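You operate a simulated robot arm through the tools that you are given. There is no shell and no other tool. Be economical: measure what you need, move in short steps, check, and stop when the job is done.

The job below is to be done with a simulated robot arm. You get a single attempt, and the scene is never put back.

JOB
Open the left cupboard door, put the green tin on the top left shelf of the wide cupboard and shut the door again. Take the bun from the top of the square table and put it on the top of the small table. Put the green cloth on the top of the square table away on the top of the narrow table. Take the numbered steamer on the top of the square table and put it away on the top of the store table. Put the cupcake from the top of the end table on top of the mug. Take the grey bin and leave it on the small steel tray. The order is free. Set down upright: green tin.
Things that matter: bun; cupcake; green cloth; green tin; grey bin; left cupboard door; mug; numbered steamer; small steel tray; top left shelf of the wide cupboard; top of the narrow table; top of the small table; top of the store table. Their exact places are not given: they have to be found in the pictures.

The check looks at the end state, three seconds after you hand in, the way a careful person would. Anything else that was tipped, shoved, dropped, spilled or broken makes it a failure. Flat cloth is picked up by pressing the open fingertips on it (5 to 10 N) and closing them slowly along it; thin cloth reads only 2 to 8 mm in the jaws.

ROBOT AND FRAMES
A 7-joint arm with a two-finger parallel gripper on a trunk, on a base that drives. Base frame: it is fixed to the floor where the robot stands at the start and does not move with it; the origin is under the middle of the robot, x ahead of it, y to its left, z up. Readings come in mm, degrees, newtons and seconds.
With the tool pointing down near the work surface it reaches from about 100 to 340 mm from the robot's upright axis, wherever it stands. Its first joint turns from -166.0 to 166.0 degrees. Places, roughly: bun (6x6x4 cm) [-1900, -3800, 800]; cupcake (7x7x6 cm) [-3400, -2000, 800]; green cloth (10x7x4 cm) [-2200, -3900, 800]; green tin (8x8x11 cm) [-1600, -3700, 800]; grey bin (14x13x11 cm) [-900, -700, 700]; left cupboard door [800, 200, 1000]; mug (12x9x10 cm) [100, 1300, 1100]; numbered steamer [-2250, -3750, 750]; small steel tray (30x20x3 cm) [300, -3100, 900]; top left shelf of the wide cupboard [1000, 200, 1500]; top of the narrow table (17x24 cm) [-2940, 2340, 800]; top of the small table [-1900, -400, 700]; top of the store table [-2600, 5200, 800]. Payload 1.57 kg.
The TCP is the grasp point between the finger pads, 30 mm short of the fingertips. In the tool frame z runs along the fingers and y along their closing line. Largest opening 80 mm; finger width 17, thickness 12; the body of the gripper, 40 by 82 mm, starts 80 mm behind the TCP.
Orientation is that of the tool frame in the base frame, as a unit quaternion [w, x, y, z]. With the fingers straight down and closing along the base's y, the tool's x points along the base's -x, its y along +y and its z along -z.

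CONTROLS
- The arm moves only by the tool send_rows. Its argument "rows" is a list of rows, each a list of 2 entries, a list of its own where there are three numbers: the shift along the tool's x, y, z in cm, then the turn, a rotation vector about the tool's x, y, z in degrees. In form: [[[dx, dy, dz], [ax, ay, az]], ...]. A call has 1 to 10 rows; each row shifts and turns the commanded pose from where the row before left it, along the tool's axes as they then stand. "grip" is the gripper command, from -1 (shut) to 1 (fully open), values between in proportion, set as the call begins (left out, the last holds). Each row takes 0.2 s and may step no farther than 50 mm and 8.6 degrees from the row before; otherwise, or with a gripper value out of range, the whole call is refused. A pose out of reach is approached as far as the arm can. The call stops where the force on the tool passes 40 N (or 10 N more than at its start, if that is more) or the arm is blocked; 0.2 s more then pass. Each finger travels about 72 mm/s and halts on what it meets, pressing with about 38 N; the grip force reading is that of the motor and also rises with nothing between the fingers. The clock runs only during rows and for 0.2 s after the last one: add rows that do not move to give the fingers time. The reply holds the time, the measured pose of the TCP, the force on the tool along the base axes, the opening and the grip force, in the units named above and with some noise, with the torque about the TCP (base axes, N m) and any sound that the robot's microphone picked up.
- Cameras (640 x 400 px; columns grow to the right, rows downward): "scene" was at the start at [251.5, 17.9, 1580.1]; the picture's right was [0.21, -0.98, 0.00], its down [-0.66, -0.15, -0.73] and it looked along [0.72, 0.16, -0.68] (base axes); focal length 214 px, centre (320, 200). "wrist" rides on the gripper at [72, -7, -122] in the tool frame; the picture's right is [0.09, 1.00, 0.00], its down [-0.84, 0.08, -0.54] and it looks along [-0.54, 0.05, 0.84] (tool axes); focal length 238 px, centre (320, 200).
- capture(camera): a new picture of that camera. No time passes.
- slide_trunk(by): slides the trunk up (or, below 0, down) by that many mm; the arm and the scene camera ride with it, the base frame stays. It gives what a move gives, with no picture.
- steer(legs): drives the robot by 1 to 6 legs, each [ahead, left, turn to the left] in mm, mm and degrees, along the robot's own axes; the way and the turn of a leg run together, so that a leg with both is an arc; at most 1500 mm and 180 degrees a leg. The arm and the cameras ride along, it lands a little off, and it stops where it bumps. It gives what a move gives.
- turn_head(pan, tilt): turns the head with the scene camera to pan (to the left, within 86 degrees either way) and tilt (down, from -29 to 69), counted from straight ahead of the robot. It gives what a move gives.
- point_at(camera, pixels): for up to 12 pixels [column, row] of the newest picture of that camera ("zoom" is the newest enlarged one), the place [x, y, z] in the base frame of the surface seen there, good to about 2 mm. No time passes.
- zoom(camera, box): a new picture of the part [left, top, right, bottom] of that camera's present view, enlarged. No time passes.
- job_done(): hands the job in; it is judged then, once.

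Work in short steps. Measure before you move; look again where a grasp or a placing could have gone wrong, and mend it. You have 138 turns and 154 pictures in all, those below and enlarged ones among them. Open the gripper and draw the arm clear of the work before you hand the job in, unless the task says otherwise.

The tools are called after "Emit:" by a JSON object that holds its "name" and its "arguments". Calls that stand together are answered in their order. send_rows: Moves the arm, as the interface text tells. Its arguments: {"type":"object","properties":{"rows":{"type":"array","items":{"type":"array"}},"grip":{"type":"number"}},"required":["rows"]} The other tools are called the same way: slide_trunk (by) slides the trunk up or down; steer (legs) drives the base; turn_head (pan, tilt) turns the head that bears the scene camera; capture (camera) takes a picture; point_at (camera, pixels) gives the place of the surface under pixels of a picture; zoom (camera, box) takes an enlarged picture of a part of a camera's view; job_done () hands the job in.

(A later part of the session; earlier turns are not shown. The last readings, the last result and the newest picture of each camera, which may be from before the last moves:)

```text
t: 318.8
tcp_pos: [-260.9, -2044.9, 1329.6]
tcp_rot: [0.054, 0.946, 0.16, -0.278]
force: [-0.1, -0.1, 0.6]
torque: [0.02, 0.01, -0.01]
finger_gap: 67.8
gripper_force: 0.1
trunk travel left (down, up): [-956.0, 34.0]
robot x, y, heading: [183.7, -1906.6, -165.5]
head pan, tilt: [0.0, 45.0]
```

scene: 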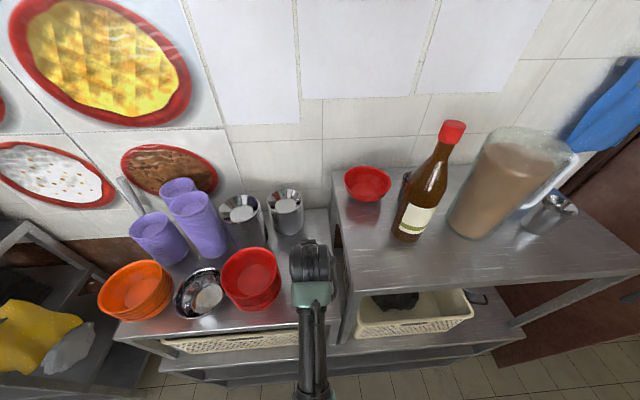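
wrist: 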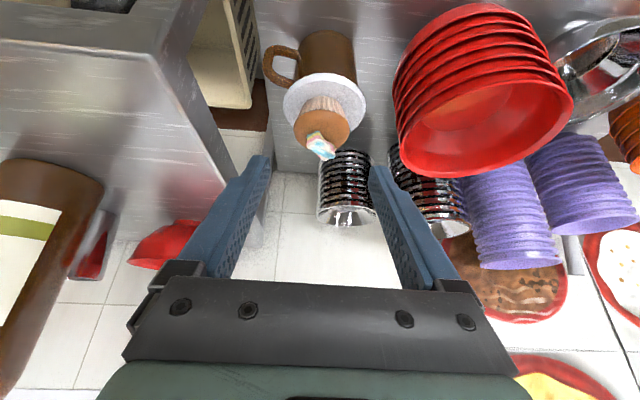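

Continue west along the counter to the square table, then swing the arm to the left.

Emit:
{"name": "steer", "arguments": {"legs": [[0, 0, 3.5], [350, 230, 0], [1100, 0, 0], [1095, 0, 0]]}}

Emit:
{"name": "send_rows", "arguments": {"rows": [[[0, 4.4, 0], [-3.05, 0.07, -4.7]], [[0, 4.4, 0], [-3.05, 0.07, -4.7]], [[0, 4.4, 0], [-3.05, 0.07, -4.7]], [[0, 4.4, 0], [-3.05, 0.07, -4.7]], [[0, 4.4, 0], [-3.05, 0.07, -4.7]], [[0, 4.4, 0], [-3.05, 0.07, -4.7]], [[0, 4.4, 0], [-3.05, 0.07, -4.7]], [[0, 4.4, 0], [-3.05, 0.07, -4.7]], [[0, 4.4, 0], [-3.05, 0.07, -4.7]], [[0, 4.4, 0], [-3.05, 0.07, -4.7]]], "grip": 1}}

Emit:
{"name": "turn_head", "arguments": {"pan": 70, "tilt": 45}}

Emit:
{"name": "capture", "arguments": {"camera": "scene"}}

Emit:
{"name": "capture", "arguments": {"camera": "wrist"}}

```text
t: 332.2
tcp_pos: [-2611.2, -3035.8, 1330.4]
tcp_rot: [0.059, 0.943, 0.173, -0.277]
force: [-1.1, 0.1, -0.1]
torque: [0.0, 0.01, -0.01]
finger_gap: 68.0
gripper_force: 0.1
trunk travel left (down, up): [-956.0, 34.0]
robot x, y, heading: [-2167.3, -2884.1, -163.8]
head pan, tilt: [0.0, 45.0]
```

```text
t: 334.4
tcp_pos: [-2303.8, -3325.3, 1335.4]
tcp_rot: [0.183, 0.75, 0.598, -0.216]
force: [-0.1, 0.4, 1.4]
torque: [-0.01, 0.03, -0.03]
finger_gap: 79.9
gripper_force: 0.0
trunk travel left (down, up): [-956.0, 34.0]
robot x, y, heading: [-2169.2, -2886.5, -163.7]
head pan, tilt: [0.0, 45.0]
```

```text
t: 335.8
tcp_pos: [-2304.7, -3324.4, 1336.0]
tcp_rot: [0.183, 0.752, 0.596, -0.217]
force: [-0.2, -0.2, -0.3]
torque: [0.0, 0.02, -0.01]
finger_gap: 79.9
gripper_force: 0.1
trunk travel left (down, up): [-956.0, 34.0]
robot x, y, heading: [-2169.2, -2886.3, -163.8]
head pan, tilt: [70.0, 45.0]
```

```text
64 pictures are left
```

scene: 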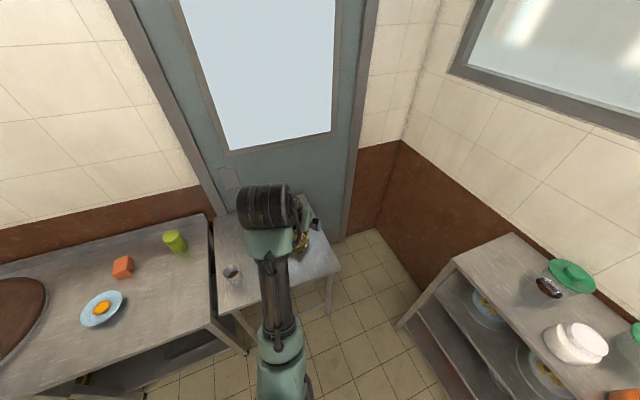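

```text
63 pictures are left
```

wrist: 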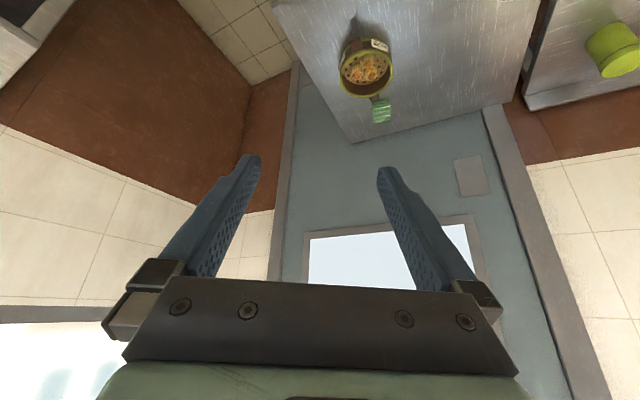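

Set hand yaw along the cloth's long axis and reduce tilt to ~15°, and step nearer to the table.

Emit:
{"name": "send_rows", "arguments": {"rows": [[[0, 0, 0], [-3.65, 0.09, -5.6]], [[0, 0, 0], [-3.65, 0.09, -5.6]], [[0, 0, 0], [-3.65, 0.09, -5.6]], [[0, 0, 0], [0, 6, 0]], [[0, 0, 0], [0, 6, 0]], [[0, 0, 0], [0, 6, 0]]]}}

Emit:
{"name": "steer", "arguments": {"legs": [[100, 320, 1.8]]}}

Emit:
{"name": "slide_trunk", "arguments": {"by": -300}}

Emit:
{"name": "capture", "arguments": {"camera": "wrist"}}

```text
t: 337.2
tcp_pos: [-2305.7, -3327.6, 1337.4]
tcp_rot: [0.103, 0.657, 0.743, -0.079]
force: [0.1, -1.0, -0.5]
torque: [-0.01, 0.01, 0.01]
finger_gap: 80.1
gripper_force: 0.0
trunk travel left (down, up): [-956.0, 34.0]
robot x, y, heading: [-2164.4, -2883.0, -164.0]
head pan, tilt: [70.0, 45.0]
```

```text
t: 339.5
tcp_pos: [-2288.7, -3668.2, 1337.8]
tcp_rot: [0.105, 0.644, 0.753, -0.079]
force: [-0.3, -0.9, -0.2]
torque: [-0.03, 0.0, 0.0]
finger_gap: 80.1
gripper_force: 0.0
trunk travel left (down, up): [-956.0, 34.0]
robot x, y, heading: [-2169.2, -3223.0, -162.0]
head pan, tilt: [70.0, 45.0]
```

```text
t: 342.5
tcp_pos: [-2288.6, -3668.0, 1035.5]
tcp_rot: [0.105, 0.644, 0.753, -0.078]
force: [0.1, 0.5, -0.2]
torque: [0.03, 0.0, -0.02]
finger_gap: 80.0
gripper_force: 0.2
trunk travel left (down, up): [-656.0, 334.0]
robot x, y, heading: [-2166.3, -3220.7, -162.0]
head pan, tilt: [70.0, 45.0]
```

```text
62 pictures are left
```

wrist: 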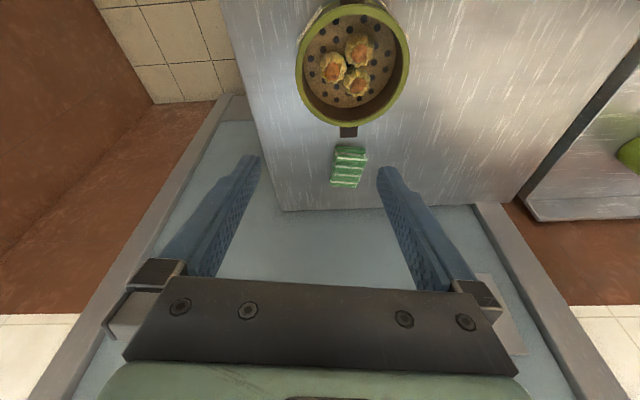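

Cloth is aligned with the hand. Measure cloth and steamer.

Emit:
{"name": "zoom", "arguments": {"camera": "wrist", "box": [280, 0, 440, 200]}}

Emit:
{"name": "point_at", "arguments": {"camera": "wrist", "pixels": [[338, 148], [364, 152], [358, 185], [333, 182], [348, 166], [298, 65], [408, 65], [352, 8], [352, 125], [330, 110], [349, 131], [320, 200]]}}

```text
2.00 times, centred on (360, 100) of wrist
```

zoom: 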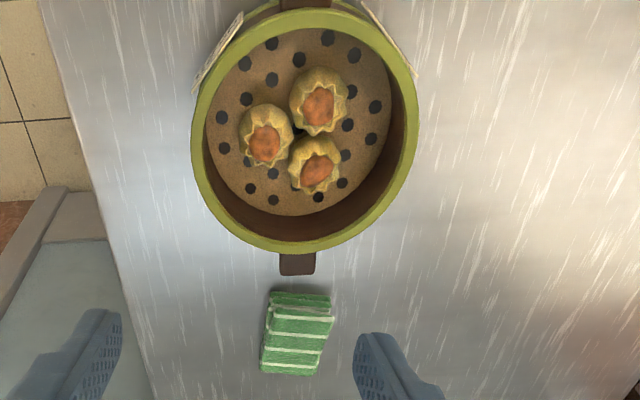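

```text
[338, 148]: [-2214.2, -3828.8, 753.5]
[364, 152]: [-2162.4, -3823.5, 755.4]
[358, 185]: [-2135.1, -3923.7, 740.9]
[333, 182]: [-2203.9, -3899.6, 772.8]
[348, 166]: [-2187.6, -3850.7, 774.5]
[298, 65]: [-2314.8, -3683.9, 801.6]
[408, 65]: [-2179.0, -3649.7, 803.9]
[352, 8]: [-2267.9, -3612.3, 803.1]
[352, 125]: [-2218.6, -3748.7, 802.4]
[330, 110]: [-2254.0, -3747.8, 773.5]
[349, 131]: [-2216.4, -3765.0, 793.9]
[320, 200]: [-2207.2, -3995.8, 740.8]
```

Cloth centre ≈(-2183,-3860), top 775. Step 30 mm nearer, move over it, lower close.

Emit:
{"name": "steer", "arguments": {"legs": [[0, 30, 0]]}}

Emit:
{"name": "send_rows", "arguments": {"rows": [[[-4.2, 1.73, 1.17], [0, 0, 0]], [[-4.2, 1.73, 1.17], [0, 0, 0]], [[-4.2, 1.73, 1.17], [0, 0, 0]], [[-4.2, 1.73, 1.17], [0, 0, 0]]]}}

Emit:
{"name": "slide_trunk", "arguments": {"by": -190}}

Emit:
{"name": "capture", "arguments": {"camera": "wrist"}}

```text
t: 343.3
tcp_pos: [-2280.4, -3699.1, 1036.9]
tcp_rot: [0.105, 0.645, 0.753, -0.078]
force: [-0.1, -0.3, 0.0]
torque: [0.05, -0.05, 0.02]
finger_gap: 79.9
gripper_force: 0.1
trunk travel left (down, up): [-656.0, 334.0]
robot x, y, heading: [-2160.1, -3251.2, -161.9]
head pan, tilt: [70.0, 45.0]
```

```text
t: 344.3
tcp_pos: [-2181.3, -3861.2, 1037.6]
tcp_rot: [0.105, 0.645, 0.753, -0.078]
force: [0.6, -0.5, -0.1]
torque: [0.01, 0.0, -0.02]
finger_gap: 80.2
gripper_force: 0.1
trunk travel left (down, up): [-656.0, 334.0]
robot x, y, heading: [-2157.3, -3251.3, -161.9]
head pan, tilt: [70.0, 45.0]
```

```text
t: 346.4
tcp_pos: [-2182.8, -3860.5, 846.3]
tcp_rot: [0.105, 0.645, 0.753, -0.078]
force: [-0.4, -0.4, 0.7]
torque: [-0.02, 0.03, -0.02]
finger_gap: 79.9
gripper_force: 0.0
trunk travel left (down, up): [-466.0, 524.0]
robot x, y, heading: [-2155.9, -3252.1, -162.0]
head pan, tilt: [70.0, 45.0]
```

```text
60 pictures are left
```

wrist: 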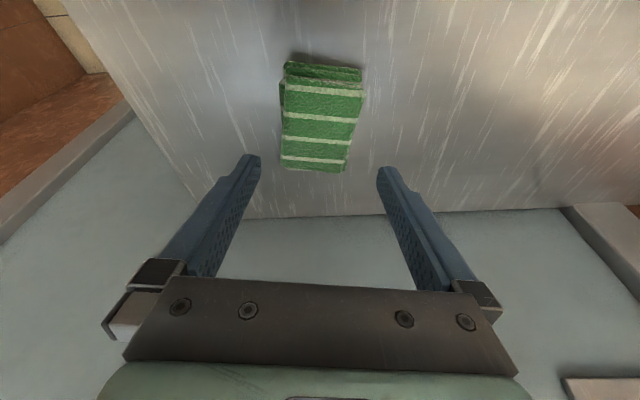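

Check centring once more.

Emit:
{"name": "point_at", "arguments": {"camera": "wrist", "pixels": [[284, 120], [354, 120], [320, 70], [316, 165], [320, 115]]}}

```text
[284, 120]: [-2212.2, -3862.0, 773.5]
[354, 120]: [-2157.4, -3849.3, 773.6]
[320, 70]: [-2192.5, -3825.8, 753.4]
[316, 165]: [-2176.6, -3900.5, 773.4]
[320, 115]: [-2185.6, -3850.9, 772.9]
```

Centred. Lower 73 mm and close.

Emit:
{"name": "slide_trunk", "arguments": {"by": -73}}

Emit:
{"name": "send_rows", "arguments": {"rows": [[[0, 0, 0], [0, 0, 0]], [[0, 0, 0], [0, 0, 0]], [[0, 0, 0], [0, 0, 0]], [[0, 0, 0], [0, 0, 0]]], "grip": -1}}

Emit:
{"name": "slide_trunk", "arguments": {"by": 200}}

Emit:
{"name": "capture", "arguments": {"camera": "wrist"}}

```text
t: 347.5
tcp_pos: [-2184.2, -3859.7, 773.4]
tcp_rot: [0.104, 0.646, 0.752, -0.078]
force: [0.5, 0.3, 0.2]
torque: [0.03, 0.01, 0.02]
finger_gap: 79.9
gripper_force: 0.1
trunk travel left (down, up): [-393.0, 597.0]
robot x, y, heading: [-2159.7, -3249.2, -162.0]
head pan, tilt: [70.0, 45.0]
```

```text
t: 348.5
tcp_pos: [-2183.5, -3859.8, 773.4]
tcp_rot: [0.105, 0.645, 0.753, -0.079]
force: [-0.1, -0.1, 1.3]
torque: [0.0, 0.04, -0.03]
finger_gap: 61.1
gripper_force: 38.4
trunk travel left (down, up): [-393.0, 597.0]
robot x, y, heading: [-2159.5, -3248.9, -161.7]
head pan, tilt: [70.0, 45.0]
```

```text
t: 350.7
tcp_pos: [-2183.9, -3858.8, 973.3]
tcp_rot: [0.105, 0.644, 0.753, -0.079]
force: [0.2, 0.0, -0.8]
torque: [0.02, -0.02, -0.01]
finger_gap: 60.8
gripper_force: 37.8
trunk travel left (down, up): [-593.0, 397.0]
robot x, y, heading: [-2162.2, -3248.4, -162.0]
head pan, tilt: [70.0, 45.0]
```

```text
59 pictures are left
```

wrist: 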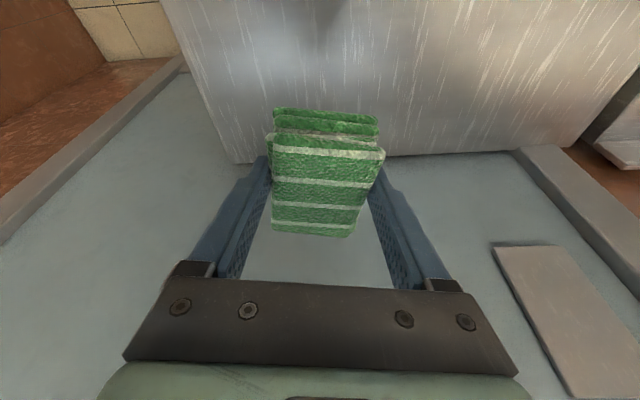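

Cloth held. Raise, step away, turn so the left side faces east, and drive backward up the aisle.

Emit:
{"name": "slide_trunk", "arguments": {"by": 200}}

Emit:
{"name": "steer", "arguments": {"legs": [[0, -620, 0], [0, 0, 90], [-1217, 236, 0], [-1217, 236, 0], [-1266, -14, 0]]}}

Emit:
{"name": "turn_head", "arguments": {"pan": 86, "tilt": 25}}

Emit:
{"name": "capture", "arguments": {"camera": "scene"}}

```text
t: 352.8
tcp_pos: [-2183.0, -3858.5, 1173.6]
tcp_rot: [0.105, 0.645, 0.753, -0.079]
force: [-0.5, -0.9, -0.9]
torque: [0.04, 0.03, 0.0]
finger_gap: 60.8
gripper_force: 37.6
trunk travel left (down, up): [-793.0, 197.0]
robot x, y, heading: [-2157.5, -3252.1, -161.8]
head pan, tilt: [70.0, 45.0]
```

```text
t: 377.9
tcp_pos: [-2386.6, 1000.9, 1172.9]
tcp_rot: [0.13, -0.073, 0.989, 0.018]
force: [-0.2, -0.8, 0.0]
torque: [-0.04, 0.03, 0.0]
finger_gap: 60.6
gripper_force: 38.0
trunk travel left (down, up): [-793.0, 197.0]
robot x, y, heading: [-2999.0, 1029.1, -72.6]
head pan, tilt: [70.0, 45.0]
```

```text
t: 378.8
tcp_pos: [-2387.5, 1000.4, 1173.1]
tcp_rot: [0.13, -0.073, 0.989, 0.018]
force: [-0.4, -0.3, -1.8]
torque: [0.02, -0.04, 0.0]
finger_gap: 61.0
gripper_force: 38.1
trunk travel left (down, up): [-793.0, 197.0]
robot x, y, heading: [-2995.7, 1034.1, -72.2]
head pan, tilt: [85.9, 25.0]
```

```text
58 pictures are left
```

scene: 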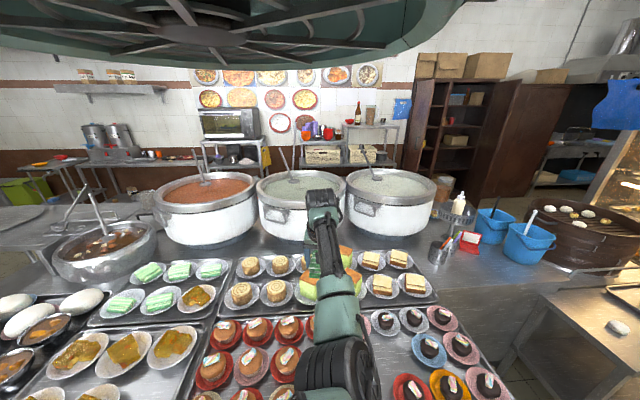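

I need to see further north; turn 50° left and look.

Emit:
{"name": "steer", "arguments": {"legs": [[-200, -60, 50]]}}

Emit:
{"name": "capture", "arguments": {"camera": "scene"}}

```text
t: 381.4
tcp_pos: [-2755.2, 1581.7, 1173.2]
tcp_rot: [0.11, -0.486, 0.864, 0.072]
force: [-0.3, -0.7, 0.2]
torque: [-0.03, 0.0, -0.01]
finger_gap: 60.9
gripper_force: 38.1
trunk travel left (down, up): [-793.0, 197.0]
robot x, y, heading: [-3167.9, 1133.1, -22.0]
head pan, tilt: [85.9, 25.0]
```

```text
57 pictures are left
```

scene: 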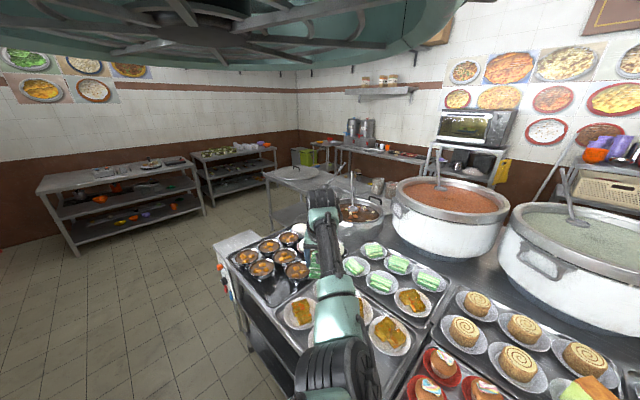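

A narrow stand appears at (238,240) at the dessert table's end. Measure it and the far tables.

Emit:
{"name": "zoom", "arguments": {"camera": "scene", "box": [190, 210, 310, 310]}}

Emit:
{"name": "point_at", "arguments": {"camera": "scene", "pixels": [[238, 240], [222, 243], [240, 231], [256, 236], [235, 252], [225, 290], [200, 155], [235, 150], [265, 150], [120, 180], [150, 165], [275, 180]]}}

Emit:
{"name": "zoom", "arguments": {"camera": "scene", "box": [20, 120, 340, 270]}}

```text
4.00 times, centred on (250, 260) of scene
```

zoom: 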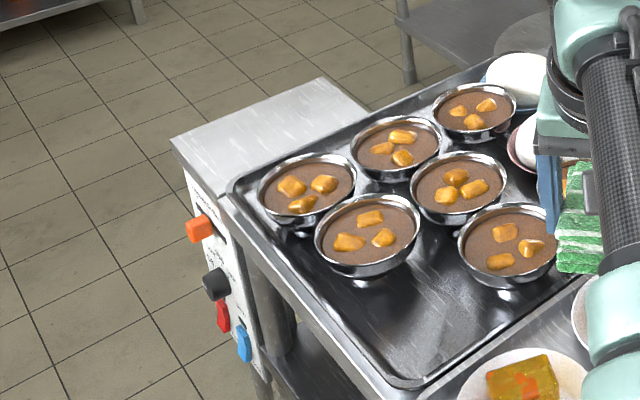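

```text
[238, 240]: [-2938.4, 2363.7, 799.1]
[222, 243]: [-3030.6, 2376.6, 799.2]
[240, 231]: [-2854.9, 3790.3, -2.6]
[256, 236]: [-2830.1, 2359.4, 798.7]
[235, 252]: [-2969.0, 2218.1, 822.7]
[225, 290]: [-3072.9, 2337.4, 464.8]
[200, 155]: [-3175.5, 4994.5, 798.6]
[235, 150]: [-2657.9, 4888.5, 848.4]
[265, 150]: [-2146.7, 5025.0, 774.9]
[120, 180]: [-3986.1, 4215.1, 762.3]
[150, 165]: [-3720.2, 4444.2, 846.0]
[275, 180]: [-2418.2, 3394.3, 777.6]
```

```text
2.00 times, centred on (180, 195) of scene
```

zoom: 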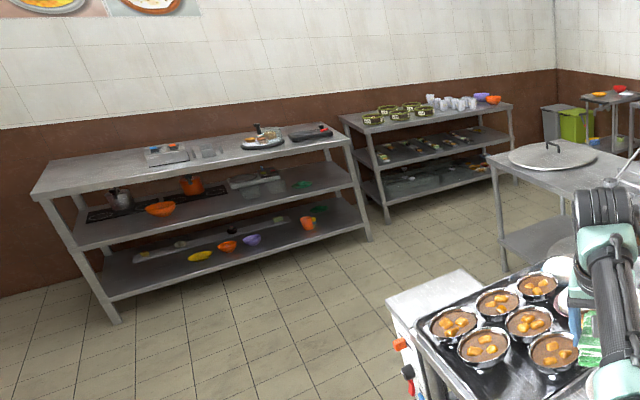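

Narrow top: z 799, centre ≈(-2940,2345). Turn back and drive alongside so the hand comes over it.

Emit:
{"name": "steer", "arguments": {"legs": [[0, 0, -45], [-1249, 110, 0]]}}

Emit:
{"name": "turn_head", "arguments": {"pan": 70, "tilt": 45}}

Emit:
{"name": "capture", "arguments": {"camera": "scene"}}

Emit:
{"name": "capture", "arguments": {"camera": "wrist"}}

```text
t: 389.9
tcp_pos: [-2947.9, 2365.3, 1173.7]
tcp_rot: [0.129, -0.117, 0.984, 0.023]
force: [-1.0, -0.6, 0.4]
torque: [-0.01, 0.02, 0.02]
finger_gap: 60.7
gripper_force: 37.9
trunk travel left (down, up): [-793.0, 197.0]
robot x, y, heading: [-3556.8, 2342.9, -67.0]
head pan, tilt: [85.9, 25.0]
```

```text
t: 390.7
tcp_pos: [-2947.5, 2366.0, 1173.5]
tcp_rot: [0.128, -0.117, 0.985, 0.024]
force: [-0.9, -0.7, -0.3]
torque: [0.02, 0.04, 0.02]
finger_gap: 61.1
gripper_force: 38.0
trunk travel left (down, up): [-793.0, 197.0]
robot x, y, heading: [-3556.9, 2342.5, -67.4]
head pan, tilt: [70.0, 45.0]
```

```text
54 pictures are left
```

scene: 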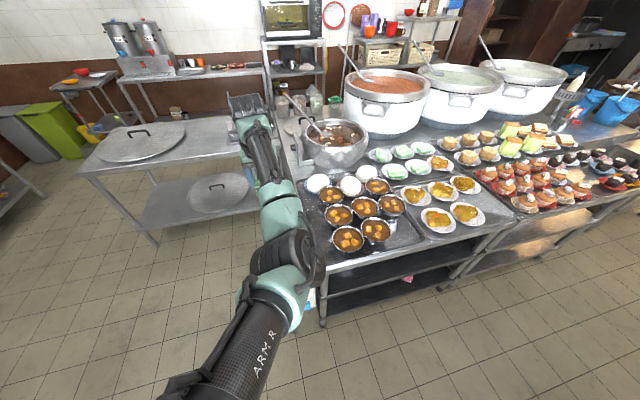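

```text
53 pictures are left
```

wrist: 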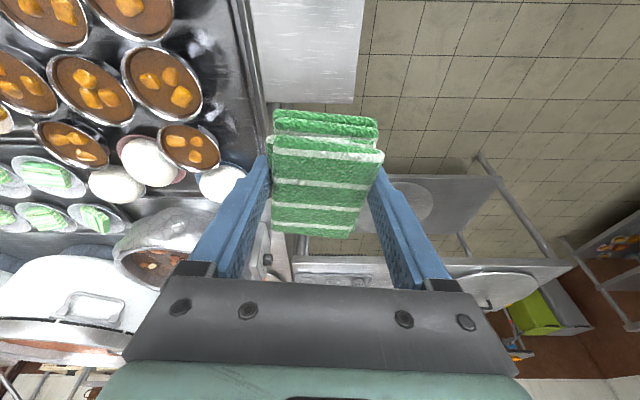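

Measure the narrow top's edges from the wrist view.

Emit:
{"name": "point_at", "arguments": {"camera": "wrist", "pixels": [[275, 98], [352, 98], [260, 50], [360, 30], [310, 10], [310, 60], [250, 90], [375, 140], [320, 112]]}}

```text
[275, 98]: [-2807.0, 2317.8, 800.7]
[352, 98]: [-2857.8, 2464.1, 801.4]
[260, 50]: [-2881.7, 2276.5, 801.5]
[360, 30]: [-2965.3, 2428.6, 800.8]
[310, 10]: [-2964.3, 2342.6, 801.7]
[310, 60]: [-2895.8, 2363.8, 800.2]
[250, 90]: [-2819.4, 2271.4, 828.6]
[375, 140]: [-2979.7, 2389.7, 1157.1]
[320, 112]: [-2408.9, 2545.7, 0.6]
```

Hand is over the top's centre (−2946,2354). Lower to just above the surface.

Emit:
{"name": "slide_trunk", "arguments": {"by": -335}}

Emit:
{"name": "slide_trunk", "arguments": {"by": -4}}

Emit:
{"name": "capture", "arguments": {"camera": "wrist"}}

```text
t: 394.0
tcp_pos: [-2947.1, 2367.3, 837.6]
tcp_rot: [0.129, -0.118, 0.984, 0.024]
force: [0.8, 0.6, -0.7]
torque: [-0.03, 0.0, -0.01]
finger_gap: 60.9
gripper_force: 38.0
trunk travel left (down, up): [-458.0, 532.0]
robot x, y, heading: [-3556.9, 2338.5, -67.1]
head pan, tilt: [70.0, 45.0]
```

```text
t: 394.5
tcp_pos: [-2946.8, 2365.6, 834.1]
tcp_rot: [0.129, -0.117, 0.984, 0.024]
force: [0.8, 0.6, -0.1]
torque: [-0.03, -0.02, 0.0]
finger_gap: 60.9
gripper_force: 38.6
trunk travel left (down, up): [-454.0, 536.0]
robot x, y, heading: [-3560.1, 2345.6, -67.3]
head pan, tilt: [70.0, 45.0]
```

```text
52 pictures are left
```

wrist: 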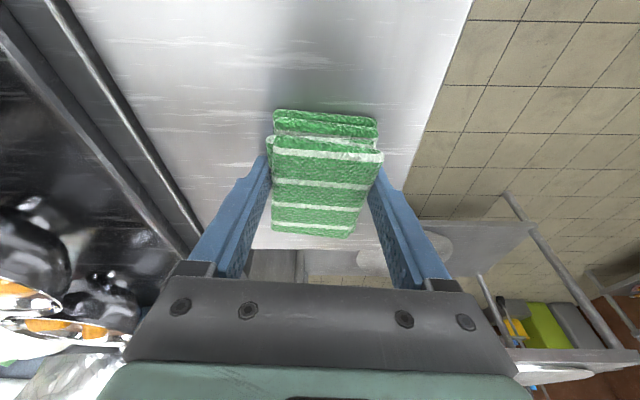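

Well positioned. Release and withdraw upward.

Emit:
{"name": "send_rows", "arguments": {"rows": [[[0, 0, 0], [0, 0, 0]], [[0, 0, 0], [0, 0, 0]], [[0, 0, 0], [0, 0, 0]]], "grip": 0.95}}

Emit:
{"name": "slide_trunk", "arguments": {"by": 340}}

Emit:
{"name": "capture", "arguments": {"camera": "wrist"}}

```text
t: 395.3
tcp_pos: [-2947.5, 2365.9, 833.8]
tcp_rot: [0.129, -0.117, 0.984, 0.024]
force: [0.1, 0.2, 1.4]
torque: [0.02, 0.0, -0.02]
finger_gap: 78.0
gripper_force: 0.0
trunk travel left (down, up): [-454.0, 536.0]
robot x, y, heading: [-3556.7, 2341.5, -67.4]
head pan, tilt: [70.0, 45.0]
```

```text
t: 398.7
tcp_pos: [-2947.0, 2365.9, 1174.8]
tcp_rot: [0.129, -0.117, 0.984, 0.024]
force: [0.4, 0.3, 0.0]
torque: [0.0, -0.02, 0.01]
finger_gap: 77.8
gripper_force: 0.1
trunk travel left (down, up): [-794.0, 196.0]
robot x, y, heading: [-3557.1, 2343.0, -67.3]
head pan, tilt: [70.0, 45.0]
```

```text
51 pictures are left
```

wrist: 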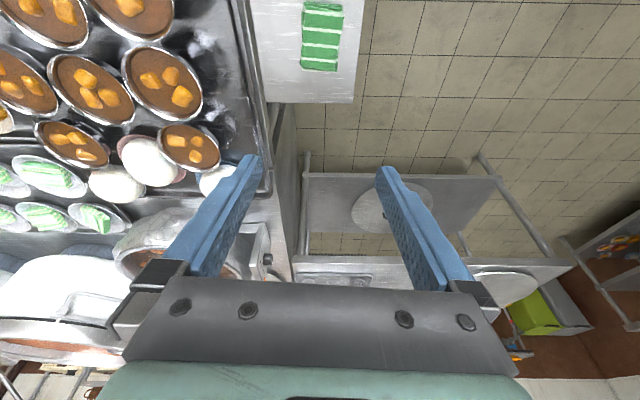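

Cloth placed. Return down the aisle for the steamer.

Emit:
{"name": "steer", "arguments": {"legs": [[0, 0, -4.7], [1425, 39, 0], [1258, -10, 0], [1225, -209, 0], [1210, -225, 0], [0, 0, -90]]}}

```text
t: 427.6
tcp_pos: [-2279.3, -3216.0, 1173.6]
tcp_rot: [0.105, 0.641, 0.756, -0.079]
force: [-0.4, 0.1, -0.2]
torque: [-0.01, 0.0, 0.02]
finger_gap: 77.9
gripper_force: 0.1
trunk travel left (down, up): [-794.0, 196.0]
robot x, y, heading: [-2256.4, -2607.2, -161.5]
head pan, tilt: [70.0, 45.0]
```

Move in so the hand comes over the steamer's east rim; partly close to 36 mm and lower to hover.

Emit:
{"name": "steer", "arguments": {"legs": [[44, 440, 0]]}}

Emit:
{"name": "send_rows", "arguments": {"rows": [[[0, 0, 0], [0, 0, 0]], [[0, 0, 0], [0, 0, 0]]], "grip": -0.05}}

Emit:
{"name": "slide_trunk", "arguments": {"by": -240}}

Emit:
{"name": "capture", "arguments": {"camera": "wrist"}}

```text
t: 430.4
tcp_pos: [-2170.8, -3653.7, 1174.5]
tcp_rot: [0.106, 0.638, 0.759, -0.078]
force: [-0.3, -0.3, -0.3]
torque: [0.02, 0.01, -0.03]
finger_gap: 77.8
gripper_force: 0.0
trunk travel left (down, up): [-794.0, 196.0]
robot x, y, heading: [-2156.5, -3046.7, -161.0]
head pan, tilt: [70.0, 45.0]
```

```text
t: 431.0
tcp_pos: [-2171.7, -3651.9, 1173.3]
tcp_rot: [0.106, 0.637, 0.76, -0.078]
force: [0.8, 0.1, 0.0]
torque: [-0.01, 0.01, 0.0]
finger_gap: 37.9
gripper_force: 0.1
trunk travel left (down, up): [-794.0, 196.0]
robot x, y, heading: [-2157.0, -3042.9, -160.7]
head pan, tilt: [70.0, 45.0]
```

```text
t: 433.5
tcp_pos: [-2171.2, -3652.6, 934.7]
tcp_rot: [0.105, 0.638, 0.759, -0.078]
force: [-0.2, 1.2, 0.1]
torque: [0.0, 0.0, 0.01]
finger_gap: 37.9
gripper_force: 0.0
trunk travel left (down, up): [-554.0, 436.0]
robot x, y, heading: [-2157.2, -3039.9, -160.7]
head pan, tilt: [70.0, 45.0]
```

```text
50 pictures are left
```

wrist: 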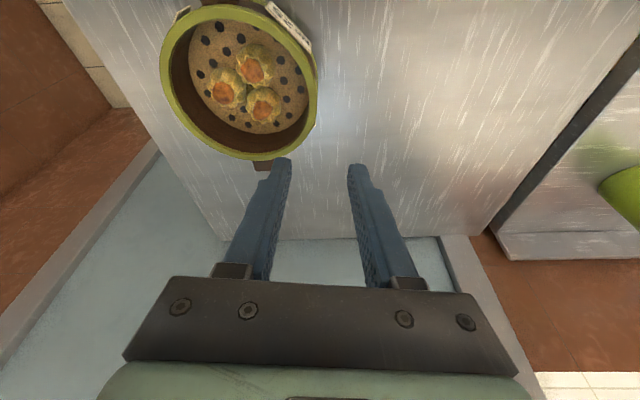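

Measure the steamer rim all round to fix its centre.

Emit:
{"name": "point_at", "arguments": {"camera": "wrist", "pixels": [[314, 90], [164, 80], [240, 10], [240, 155], [303, 130], [300, 50], [180, 40], [306, 90], [281, 105], [285, 60]]}}

```text
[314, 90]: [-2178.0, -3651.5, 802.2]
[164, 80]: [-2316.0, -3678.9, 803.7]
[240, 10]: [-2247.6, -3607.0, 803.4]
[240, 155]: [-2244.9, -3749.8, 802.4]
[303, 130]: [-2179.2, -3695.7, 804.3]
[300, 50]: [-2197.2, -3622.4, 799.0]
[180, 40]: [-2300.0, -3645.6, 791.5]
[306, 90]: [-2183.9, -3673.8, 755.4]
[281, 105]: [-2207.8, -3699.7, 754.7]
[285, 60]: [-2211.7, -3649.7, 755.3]
```

Centre ≈(-2246,-3678), r 71, inner floor 755. Correct by (−8,−13) and lower to TCP 800, then close.

Emit:
{"name": "send_rows", "arguments": {"rows": [[[-1.14, -1.02, 0.29], [0, 0, 0]], [[0, 0, 0], [0, 0, 0]]]}}

Emit:
{"name": "slide_trunk", "arguments": {"by": -95}}

Emit:
{"name": "capture", "arguments": {"camera": "wrist"}}

```text
t: 434.1
tcp_pos: [-2179.9, -3664.9, 934.1]
tcp_rot: [0.106, 0.638, 0.759, -0.077]
force: [-0.4, -0.5, -0.1]
torque: [-0.01, -0.01, -0.02]
finger_gap: 37.9
gripper_force: 0.0
trunk travel left (down, up): [-554.0, 436.0]
robot x, y, heading: [-2161.3, -3043.7, -160.9]
head pan, tilt: [70.0, 45.0]
```

```text
t: 435.4
tcp_pos: [-2178.6, -3665.9, 838.7]
tcp_rot: [0.105, 0.638, 0.759, -0.077]
force: [-0.2, 0.1, 0.0]
torque: [-0.02, 0.0, -0.03]
finger_gap: 37.8
gripper_force: 0.2
trunk travel left (down, up): [-459.0, 531.0]
robot x, y, heading: [-2153.1, -3040.0, -160.7]
head pan, tilt: [70.0, 45.0]
```

```text
49 pictures are left
```

wrist: 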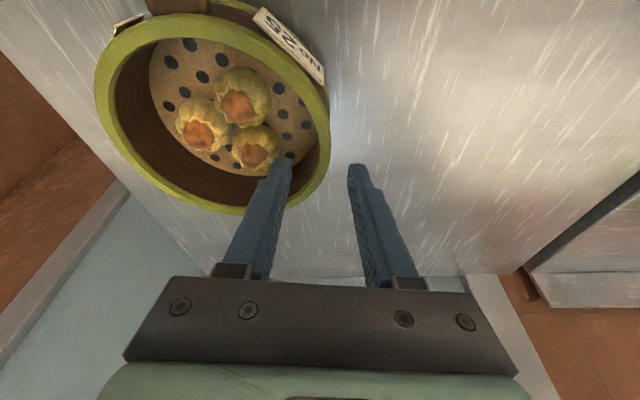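

Aligned: one finger inside, one outside. Lower and grip.

Emit:
{"name": "slide_trunk", "arguments": {"by": -38}}

Emit:
{"name": "send_rows", "arguments": {"rows": [[[0, 0, 0], [0, 0, 0]], [[0, 0, 0], [0, 0, 0]], [[0, 0, 0], [0, 0, 0]]], "grip": -1}}

Emit:
{"name": "slide_trunk", "arguments": {"by": 40}}

Emit:
{"name": "capture", "arguments": {"camera": "wrist"}}

```text
t: 436.2
tcp_pos: [-2179.8, -3666.2, 801.6]
tcp_rot: [0.106, 0.637, 0.759, -0.078]
force: [0.0, -0.3, 0.5]
torque: [0.01, 0.03, -0.02]
finger_gap: 38.1
gripper_force: 0.0
trunk travel left (down, up): [-421.0, 569.0]
robot x, y, heading: [-2155.5, -3042.1, -160.9]
head pan, tilt: [70.0, 45.0]
```

```text
t: 437.0
tcp_pos: [-2178.9, -3666.6, 801.3]
tcp_rot: [0.106, 0.637, 0.76, -0.077]
force: [-1.2, -1.5, 2.9]
torque: [-0.12, 0.43, 0.25]
finger_gap: 7.4
gripper_force: 27.1
trunk travel left (down, up): [-421.0, 569.0]
robot x, y, heading: [-2158.7, -3037.7, -161.0]
head pan, tilt: [70.0, 45.0]
```

```text
t: 437.8
tcp_pos: [-2180.2, -3665.9, 841.5]
tcp_rot: [0.105, 0.638, 0.759, -0.077]
force: [-0.4, -0.4, -3.0]
torque: [0.03, -0.19, 0.01]
finger_gap: 7.3
gripper_force: 26.4
trunk travel left (down, up): [-461.0, 529.0]
robot x, y, heading: [-2157.6, -3043.8, -160.4]
head pan, tilt: [70.0, 45.0]
```

```text
48 pictures are left
```

wrist: 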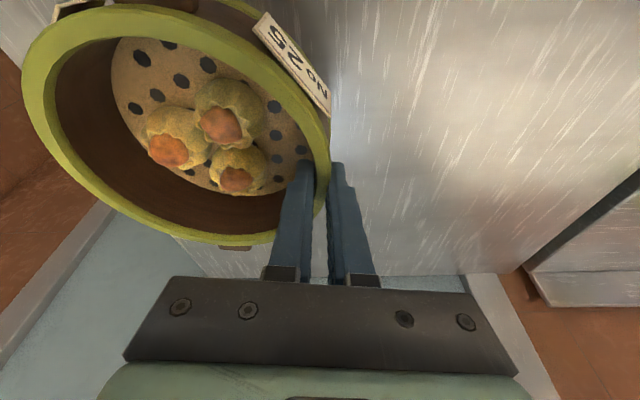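

Steamer lifted with its dumplings in place. Raise, step back, and drive up the aisle to the north.

Emit:
{"name": "slide_trunk", "arguments": {"by": 260}}

Emit:
{"name": "steer", "arguments": {"legs": [[0, -600, 0], [0, 0, -91], [1135, -187, 0], [1135, -187, 0], [901, 23, 0], [901, 23, 0]]}}

Emit:
{"name": "steer", "arguments": {"legs": [[1160, -330, 0]]}}

Emit:
{"name": "turn_head", "arguments": {"pan": 0, "tilt": 25}}

Emit:
{"name": "capture", "arguments": {"camera": "scene"}}

Emit:
{"name": "capture", "arguments": {"camera": "wrist"}}

```text
t: 440.5
tcp_pos: [-2179.1, -3665.7, 1100.3]
tcp_rot: [0.105, 0.638, 0.758, -0.078]
force: [0.4, -0.2, -2.0]
torque: [0.01, -0.18, 0.02]
finger_gap: 7.2
gripper_force: 26.4
trunk travel left (down, up): [-721.0, 269.0]
robot x, y, heading: [-2160.7, -3043.9, -160.8]
head pan, tilt: [70.0, 45.0]
```

```text
t: 467.2
tcp_pos: [-3951.0, 1481.1, 1100.9]
tcp_rot: [0.021, 0.987, 0.093, -0.129]
force: [-0.5, -0.5, -2.1]
torque: [-0.16, -0.03, -0.01]
finger_gap: 7.2
gripper_force: 26.6
trunk travel left (down, up): [-721.0, 269.0]
robot x, y, heading: [-3323.3, 1468.1, 109.9]
head pan, tilt: [70.0, 45.0]
```

```text
t: 473.3
tcp_pos: [-4038.3, 2662.9, 1100.7]
tcp_rot: [0.022, 0.987, 0.099, -0.129]
force: [-0.4, -0.1, -2.4]
torque: [-0.14, -0.02, 0.02]
finger_gap: 7.5
gripper_force: 26.9
trunk travel left (down, up): [-721.0, 269.0]
robot x, y, heading: [-3411.1, 2655.9, 110.5]
head pan, tilt: [70.0, 45.0]
```

```text
t: 474.7
tcp_pos: [-4036.5, 2662.8, 1100.1]
tcp_rot: [0.021, 0.986, 0.099, -0.129]
force: [-0.8, -0.6, -2.7]
torque: [-0.19, -0.03, 0.03]
finger_gap: 7.4
gripper_force: 26.8
trunk travel left (down, up): [-721.0, 269.0]
robot x, y, heading: [-3412.1, 2657.2, 110.6]
head pan, tilt: [0.0, 25.0]
```

```text
47 pictures are left
```

scene: 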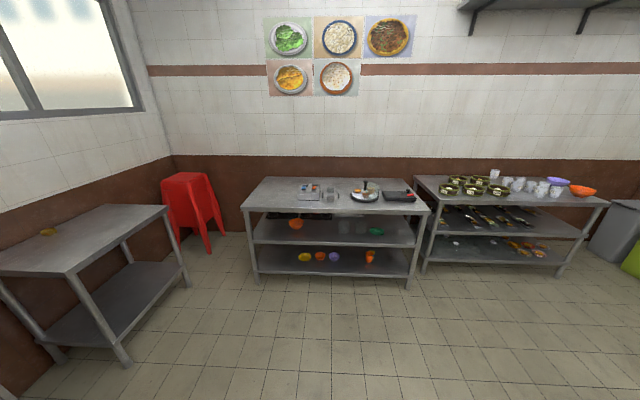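

```text
46 pictures are left
```

wrist: 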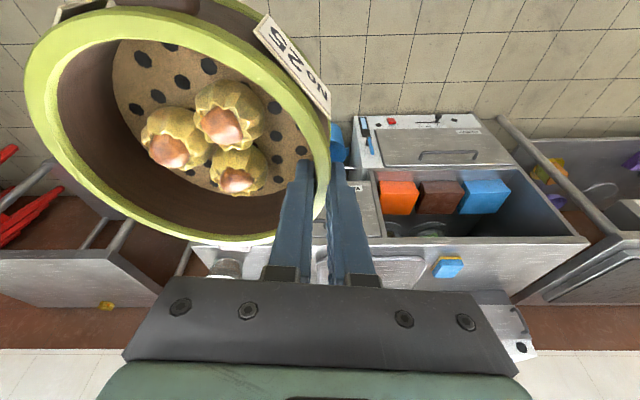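

The store table with the other steamers is at right. Zoom and measure its free front strip.

Emit:
{"name": "zoom", "arguments": {"camera": "scene", "box": [410, 160, 610, 280]}}

Emit:
{"name": "point_at", "arguments": {"camera": "scene", "pixels": [[415, 180], [432, 200], [445, 203], [520, 203], [595, 203], [470, 200], [455, 195], [497, 195], [480, 198], [425, 272], [565, 272], [540, 200]]}}

```text
3.20 times, centred on (510, 220) of scene
```

zoom: 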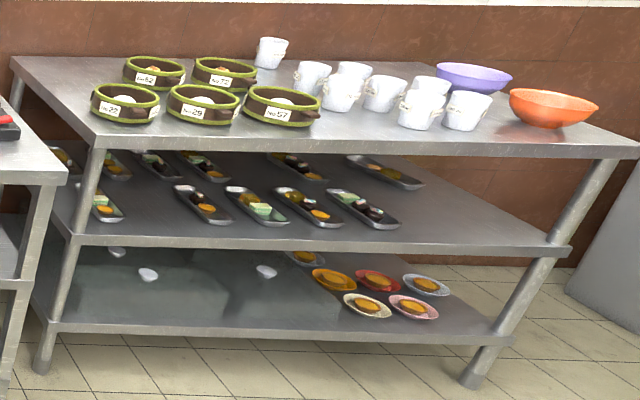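

```text
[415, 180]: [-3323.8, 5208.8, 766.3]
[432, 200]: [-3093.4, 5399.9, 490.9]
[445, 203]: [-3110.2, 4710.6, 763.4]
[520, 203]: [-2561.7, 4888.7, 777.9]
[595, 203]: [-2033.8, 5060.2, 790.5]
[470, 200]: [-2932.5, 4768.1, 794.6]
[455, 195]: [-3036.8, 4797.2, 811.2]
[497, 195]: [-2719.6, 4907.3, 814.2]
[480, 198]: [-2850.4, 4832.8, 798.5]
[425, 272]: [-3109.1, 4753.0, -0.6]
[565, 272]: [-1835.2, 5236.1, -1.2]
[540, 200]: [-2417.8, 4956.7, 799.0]
```

Front edge runs (-3110,4711)→(-2034,5060), z≈799. I turn so my left faces it, drive close and look down for a free spot.

Emit:
{"name": "steer", "arguments": {"legs": [[0, 0, -92.6], [0, 1270, 0], [1219, 0, 0]]}}

Emit:
{"name": "turn_head", "arguments": {"pan": 75, "tilt": 40}}

Emit:
{"name": "capture", "arguments": {"camera": "scene"}}

```text
t: 490.8
tcp_pos: [-2698.4, 4920.5, 1100.8]
tcp_rot: [-0.075, 0.768, -0.627, -0.106]
force: [0.0, -0.1, -1.9]
torque: [-0.01, 0.13, 0.04]
finger_gap: 7.4
gripper_force: 26.9
trunk travel left (down, up): [-721.0, 269.0]
robot x, y, heading: [-2695.7, 4300.1, 21.0]
head pan, tilt: [0.0, 25.0]
```

```text
t: 492.3
tcp_pos: [-2699.5, 4919.7, 1100.9]
tcp_rot: [-0.076, 0.768, -0.626, -0.106]
force: [-0.1, -0.2, -2.7]
torque: [-0.03, 0.15, 0.0]
finger_gap: 7.7
gripper_force: 26.5
trunk travel left (down, up): [-721.0, 269.0]
robot x, y, heading: [-2702.4, 4296.8, 20.9]
head pan, tilt: [75.0, 40.0]
```

```text
44 pictures are left
```

scene: 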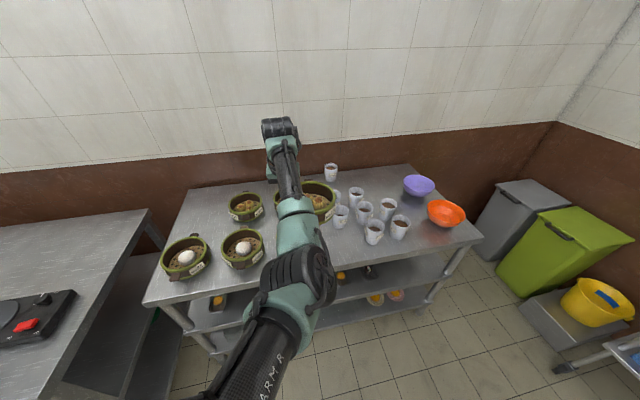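

Look for the gap in front of the mugs; measure points there and mug bases, with a zoom.

Emit:
{"name": "zoom", "arguments": {"camera": "scene", "box": [290, 180, 480, 290]}}

Emit:
{"name": "point_at", "arguments": {"camera": "scene", "pixels": [[330, 250], [350, 250], [341, 228], [366, 244], [380, 244], [345, 266], [395, 240], [405, 238], [430, 225], [420, 245], [410, 205], [462, 230]]}}

Emit:
{"name": "capture", "arguments": {"camera": "wrist"}}

```text
3.37 times, centred on (385, 235) of scene
```

zoom: 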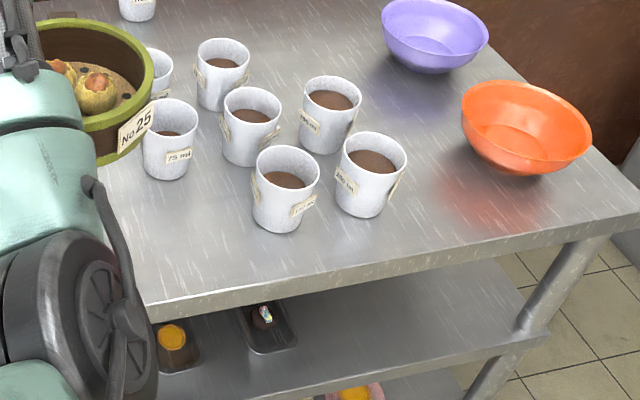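

```text
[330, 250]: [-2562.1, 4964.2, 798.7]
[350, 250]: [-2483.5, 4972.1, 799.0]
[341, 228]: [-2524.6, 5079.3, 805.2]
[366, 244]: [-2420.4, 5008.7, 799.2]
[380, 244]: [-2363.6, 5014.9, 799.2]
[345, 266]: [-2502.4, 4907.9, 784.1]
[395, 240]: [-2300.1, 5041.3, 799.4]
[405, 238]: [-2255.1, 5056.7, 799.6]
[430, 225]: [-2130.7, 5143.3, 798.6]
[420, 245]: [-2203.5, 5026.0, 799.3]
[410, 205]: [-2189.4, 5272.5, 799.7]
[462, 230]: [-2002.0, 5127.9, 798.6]
```

```text
42 pictures are left
```

wrist: 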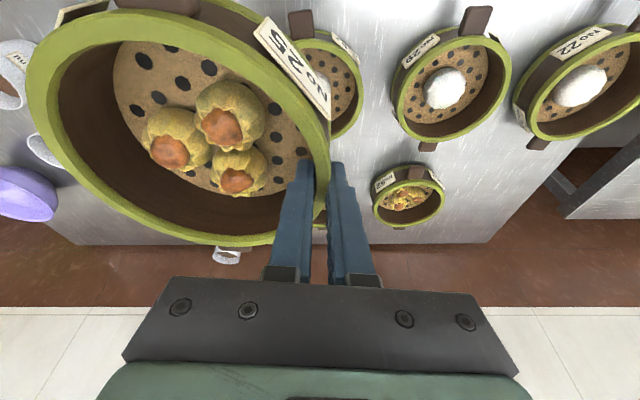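

A free gap exists in front, between steamer 57 and the mugs; target steamer centre ≈(-2558,4982). Move there by small base step and check from the wrist.

Emit:
{"name": "steer", "arguments": {"legs": [[87, 20, -1]]}}

Emit:
{"name": "capture", "arguments": {"camera": "wrist"}}

Emit:
{"name": "capture", "arguments": {"camera": "scene"}}

```text
t: 493.4
tcp_pos: [-2613.5, 4969.6, 1100.6]
tcp_rot: [-0.077, 0.763, -0.633, -0.106]
force: [0.6, 0.0, -1.9]
torque: [-0.02, 0.16, -0.02]
finger_gap: 7.1
gripper_force: 26.2
trunk travel left (down, up): [-721.0, 269.0]
robot x, y, heading: [-2631.1, 4343.3, 19.7]
head pan, tilt: [75.0, 40.0]
```

```text
41 pictures are left
```

wrist: 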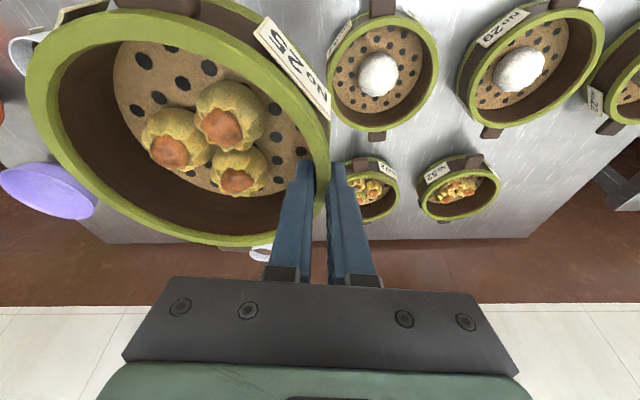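

```text
40 pictures are left
```

scene: 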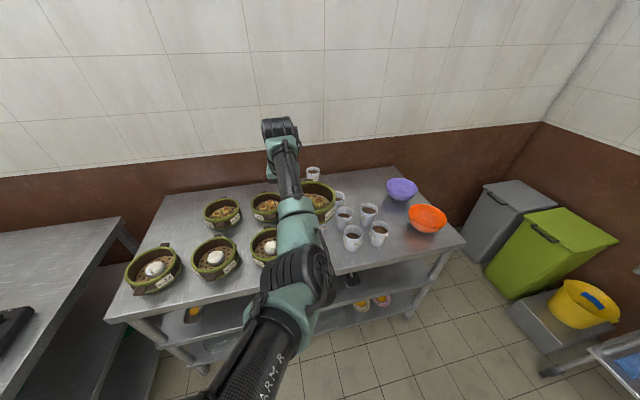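

Measure steamer 57 and 73 rims nearest to the drop zone.

Emit:
{"name": "point_at", "arguments": {"camera": "wrist", "pixels": [[333, 85], [434, 70], [382, 18], [380, 125], [377, 136], [396, 190], [375, 218], [340, 150], [355, 110], [345, 130]]}}

Emit:
{"name": "point_at", "arguments": {"camera": "scene", "pixels": [[343, 228], [352, 249], [330, 262], [340, 255], [335, 207], [318, 255], [300, 215]]}}

```text
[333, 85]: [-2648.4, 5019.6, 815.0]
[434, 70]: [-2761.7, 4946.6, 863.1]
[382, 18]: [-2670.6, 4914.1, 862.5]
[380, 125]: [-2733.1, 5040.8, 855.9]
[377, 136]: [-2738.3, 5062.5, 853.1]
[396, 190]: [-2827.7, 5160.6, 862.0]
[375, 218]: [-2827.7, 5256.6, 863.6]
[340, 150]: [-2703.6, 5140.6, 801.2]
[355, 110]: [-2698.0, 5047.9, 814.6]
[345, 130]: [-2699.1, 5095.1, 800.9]
```

```text
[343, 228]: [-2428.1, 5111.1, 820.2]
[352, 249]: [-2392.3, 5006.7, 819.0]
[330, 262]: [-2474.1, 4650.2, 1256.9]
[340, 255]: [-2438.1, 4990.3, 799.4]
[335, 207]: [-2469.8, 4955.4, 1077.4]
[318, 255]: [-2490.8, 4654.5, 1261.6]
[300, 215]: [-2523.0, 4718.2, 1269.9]
```

57's centre is (-2702,4977). I fine-shift 12 mm east, then lower to just above the table.

Emit:
{"name": "send_rows", "arguments": {"rows": [[[0.59, -1.1, -0.16], [0, 0, 0]], [[0, 0, 0], [0, 0, 0]]]}}

Emit:
{"name": "slide_trunk", "arguments": {"by": -200}}

Emit:
{"name": "capture", "arguments": {"camera": "wrist"}}

Emit:
{"name": "zoom", "arguments": {"camera": "scene", "box": [240, 170, 420, 300]}}

```text
t: 494.0
tcp_pos: [-2602.0, 4963.9, 1099.0]
tcp_rot: [-0.077, 0.763, -0.633, -0.106]
force: [0.3, -0.4, -2.2]
torque: [0.01, 0.15, 0.01]
finger_gap: 7.6
gripper_force: 26.6
trunk travel left (down, up): [-721.0, 269.0]
robot x, y, heading: [-2625.4, 4341.9, 20.0]
head pan, tilt: [75.0, 40.0]
```

```text
t: 496.2
tcp_pos: [-2602.0, 4964.9, 902.0]
tcp_rot: [-0.078, 0.763, -0.633, -0.108]
force: [0.6, -0.3, 7.1]
torque: [1.01, -0.45, -0.11]
finger_gap: 7.1
gripper_force: 26.5
trunk travel left (down, up): [-521.0, 469.0]
robot x, y, heading: [-2626.3, 4345.6, 19.8]
head pan, tilt: [75.0, 40.0]
```

```text
39 pictures are left
```

wrist: 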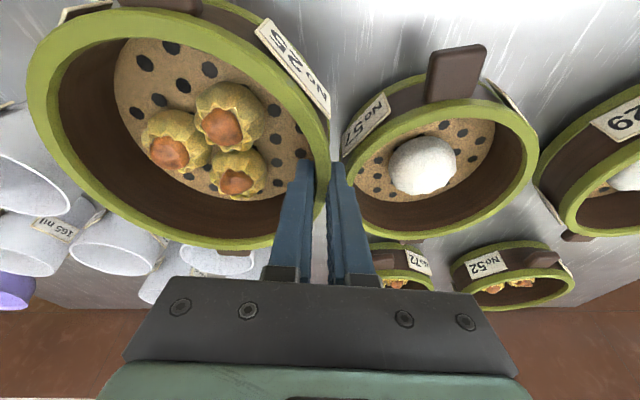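

```text
3.08 times, centred on (330, 235) of scene
```

zoom: 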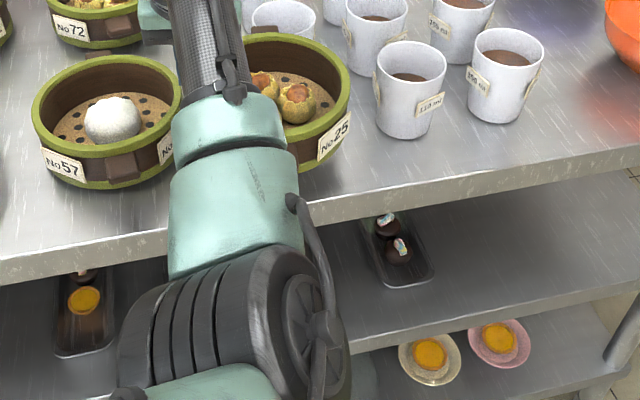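

Contact 7 N already at TCP 902: the rear handle touched the mug behind. Raise 40 mm, then rotate the steamer 25° about its centre so the handle points between.

Emit:
{"name": "slide_trunk", "arguments": {"by": 45}}

Emit:
{"name": "send_rows", "arguments": {"rows": [[[0.95, -0.07, -0.25], [-2.15, 0.14, -8.02]], [[0.95, -0.07, -0.25], [-2.15, 0.14, -8.02]], [[0.95, -0.07, -0.25], [-2.15, 0.14, -8.02]], [[0, 0, 0], [0, 0, 0]]]}}

Emit:
{"name": "capture", "arguments": {"camera": "wrist"}}

Emit:
{"name": "zoom", "arguments": {"camera": "scene", "box": [240, 160, 420, 290]}}

```text
t: 497.1
tcp_pos: [-2601.9, 4965.3, 945.0]
tcp_rot: [-0.076, 0.763, -0.633, -0.105]
force: [0.0, 0.3, -2.3]
torque: [-0.03, 0.14, 0.02]
finger_gap: 7.3
gripper_force: 27.0
trunk travel left (down, up): [-566.0, 424.0]
robot x, y, heading: [-2629.0, 4341.5, 20.0]
head pan, tilt: [75.0, 40.0]
```

```text
t: 498.1
tcp_pos: [-2589.9, 4937.4, 945.6]
tcp_rot: [-0.052, 0.882, -0.453, -0.12]
force: [0.8, 0.6, -1.5]
torque: [-0.12, 0.12, 0.02]
finger_gap: 7.4
gripper_force: 26.5
trunk travel left (down, up): [-566.0, 424.0]
robot x, y, heading: [-2629.3, 4344.4, 19.9]
head pan, tilt: [75.0, 40.0]
```

```text
37 pictures are left
```

wrist: 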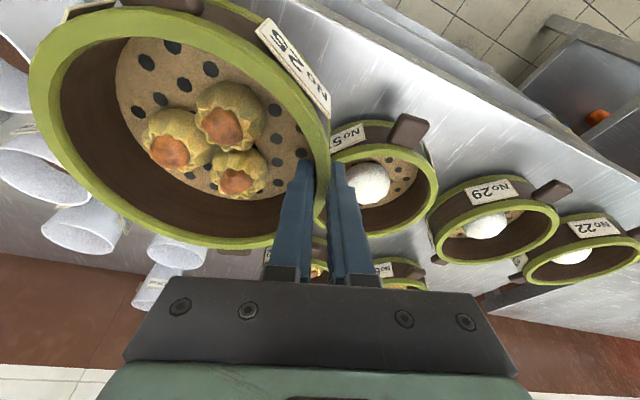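

```text
3.08 times, centred on (330, 225) of scene
```

zoom: 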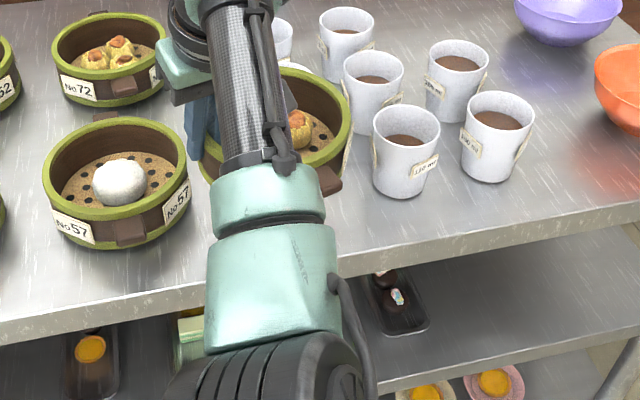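

Steamer centre is over (-2535,4977). Check mug positions nearest to it.

Emit:
{"name": "point_at", "arguments": {"camera": "wrist", "pixels": [[178, 243], [205, 255], [150, 250], [80, 215], [115, 235], [155, 290], [235, 250], [160, 262]]}}

```text
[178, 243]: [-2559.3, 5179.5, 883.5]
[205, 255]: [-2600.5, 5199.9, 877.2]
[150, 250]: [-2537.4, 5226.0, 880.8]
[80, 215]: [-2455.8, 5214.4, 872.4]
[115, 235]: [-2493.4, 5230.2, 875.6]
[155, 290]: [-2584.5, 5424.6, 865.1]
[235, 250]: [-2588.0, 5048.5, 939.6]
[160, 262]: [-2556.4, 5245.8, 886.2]
```

Clearances look fine now. Lower in two steps watching the force.

Emit:
{"name": "slide_trunk", "arguments": {"by": -48}}

Emit:
{"name": "slide_trunk", "arguments": {"by": -15}}

```text
t: 498.9
tcp_pos: [-2589.9, 4937.2, 897.0]
tcp_rot: [-0.052, 0.881, -0.454, -0.12]
force: [-0.4, 0.0, -1.7]
torque: [-0.06, 0.13, -0.02]
finger_gap: 7.5
gripper_force: 27.0
trunk travel left (down, up): [-518.0, 472.0]
robot x, y, heading: [-2627.6, 4344.5, 19.7]
head pan, tilt: [75.0, 40.0]
```

```text
t: 499.6
tcp_pos: [-2589.7, 4937.7, 882.2]
tcp_rot: [-0.052, 0.882, -0.453, -0.12]
force: [0.0, -0.2, -1.7]
torque: [-0.08, 0.16, 0.0]
finger_gap: 7.4
gripper_force: 26.6
trunk travel left (down, up): [-503.0, 487.0]
robot x, y, heading: [-2629.0, 4343.3, 19.9]
head pan, tilt: [75.0, 40.0]
```

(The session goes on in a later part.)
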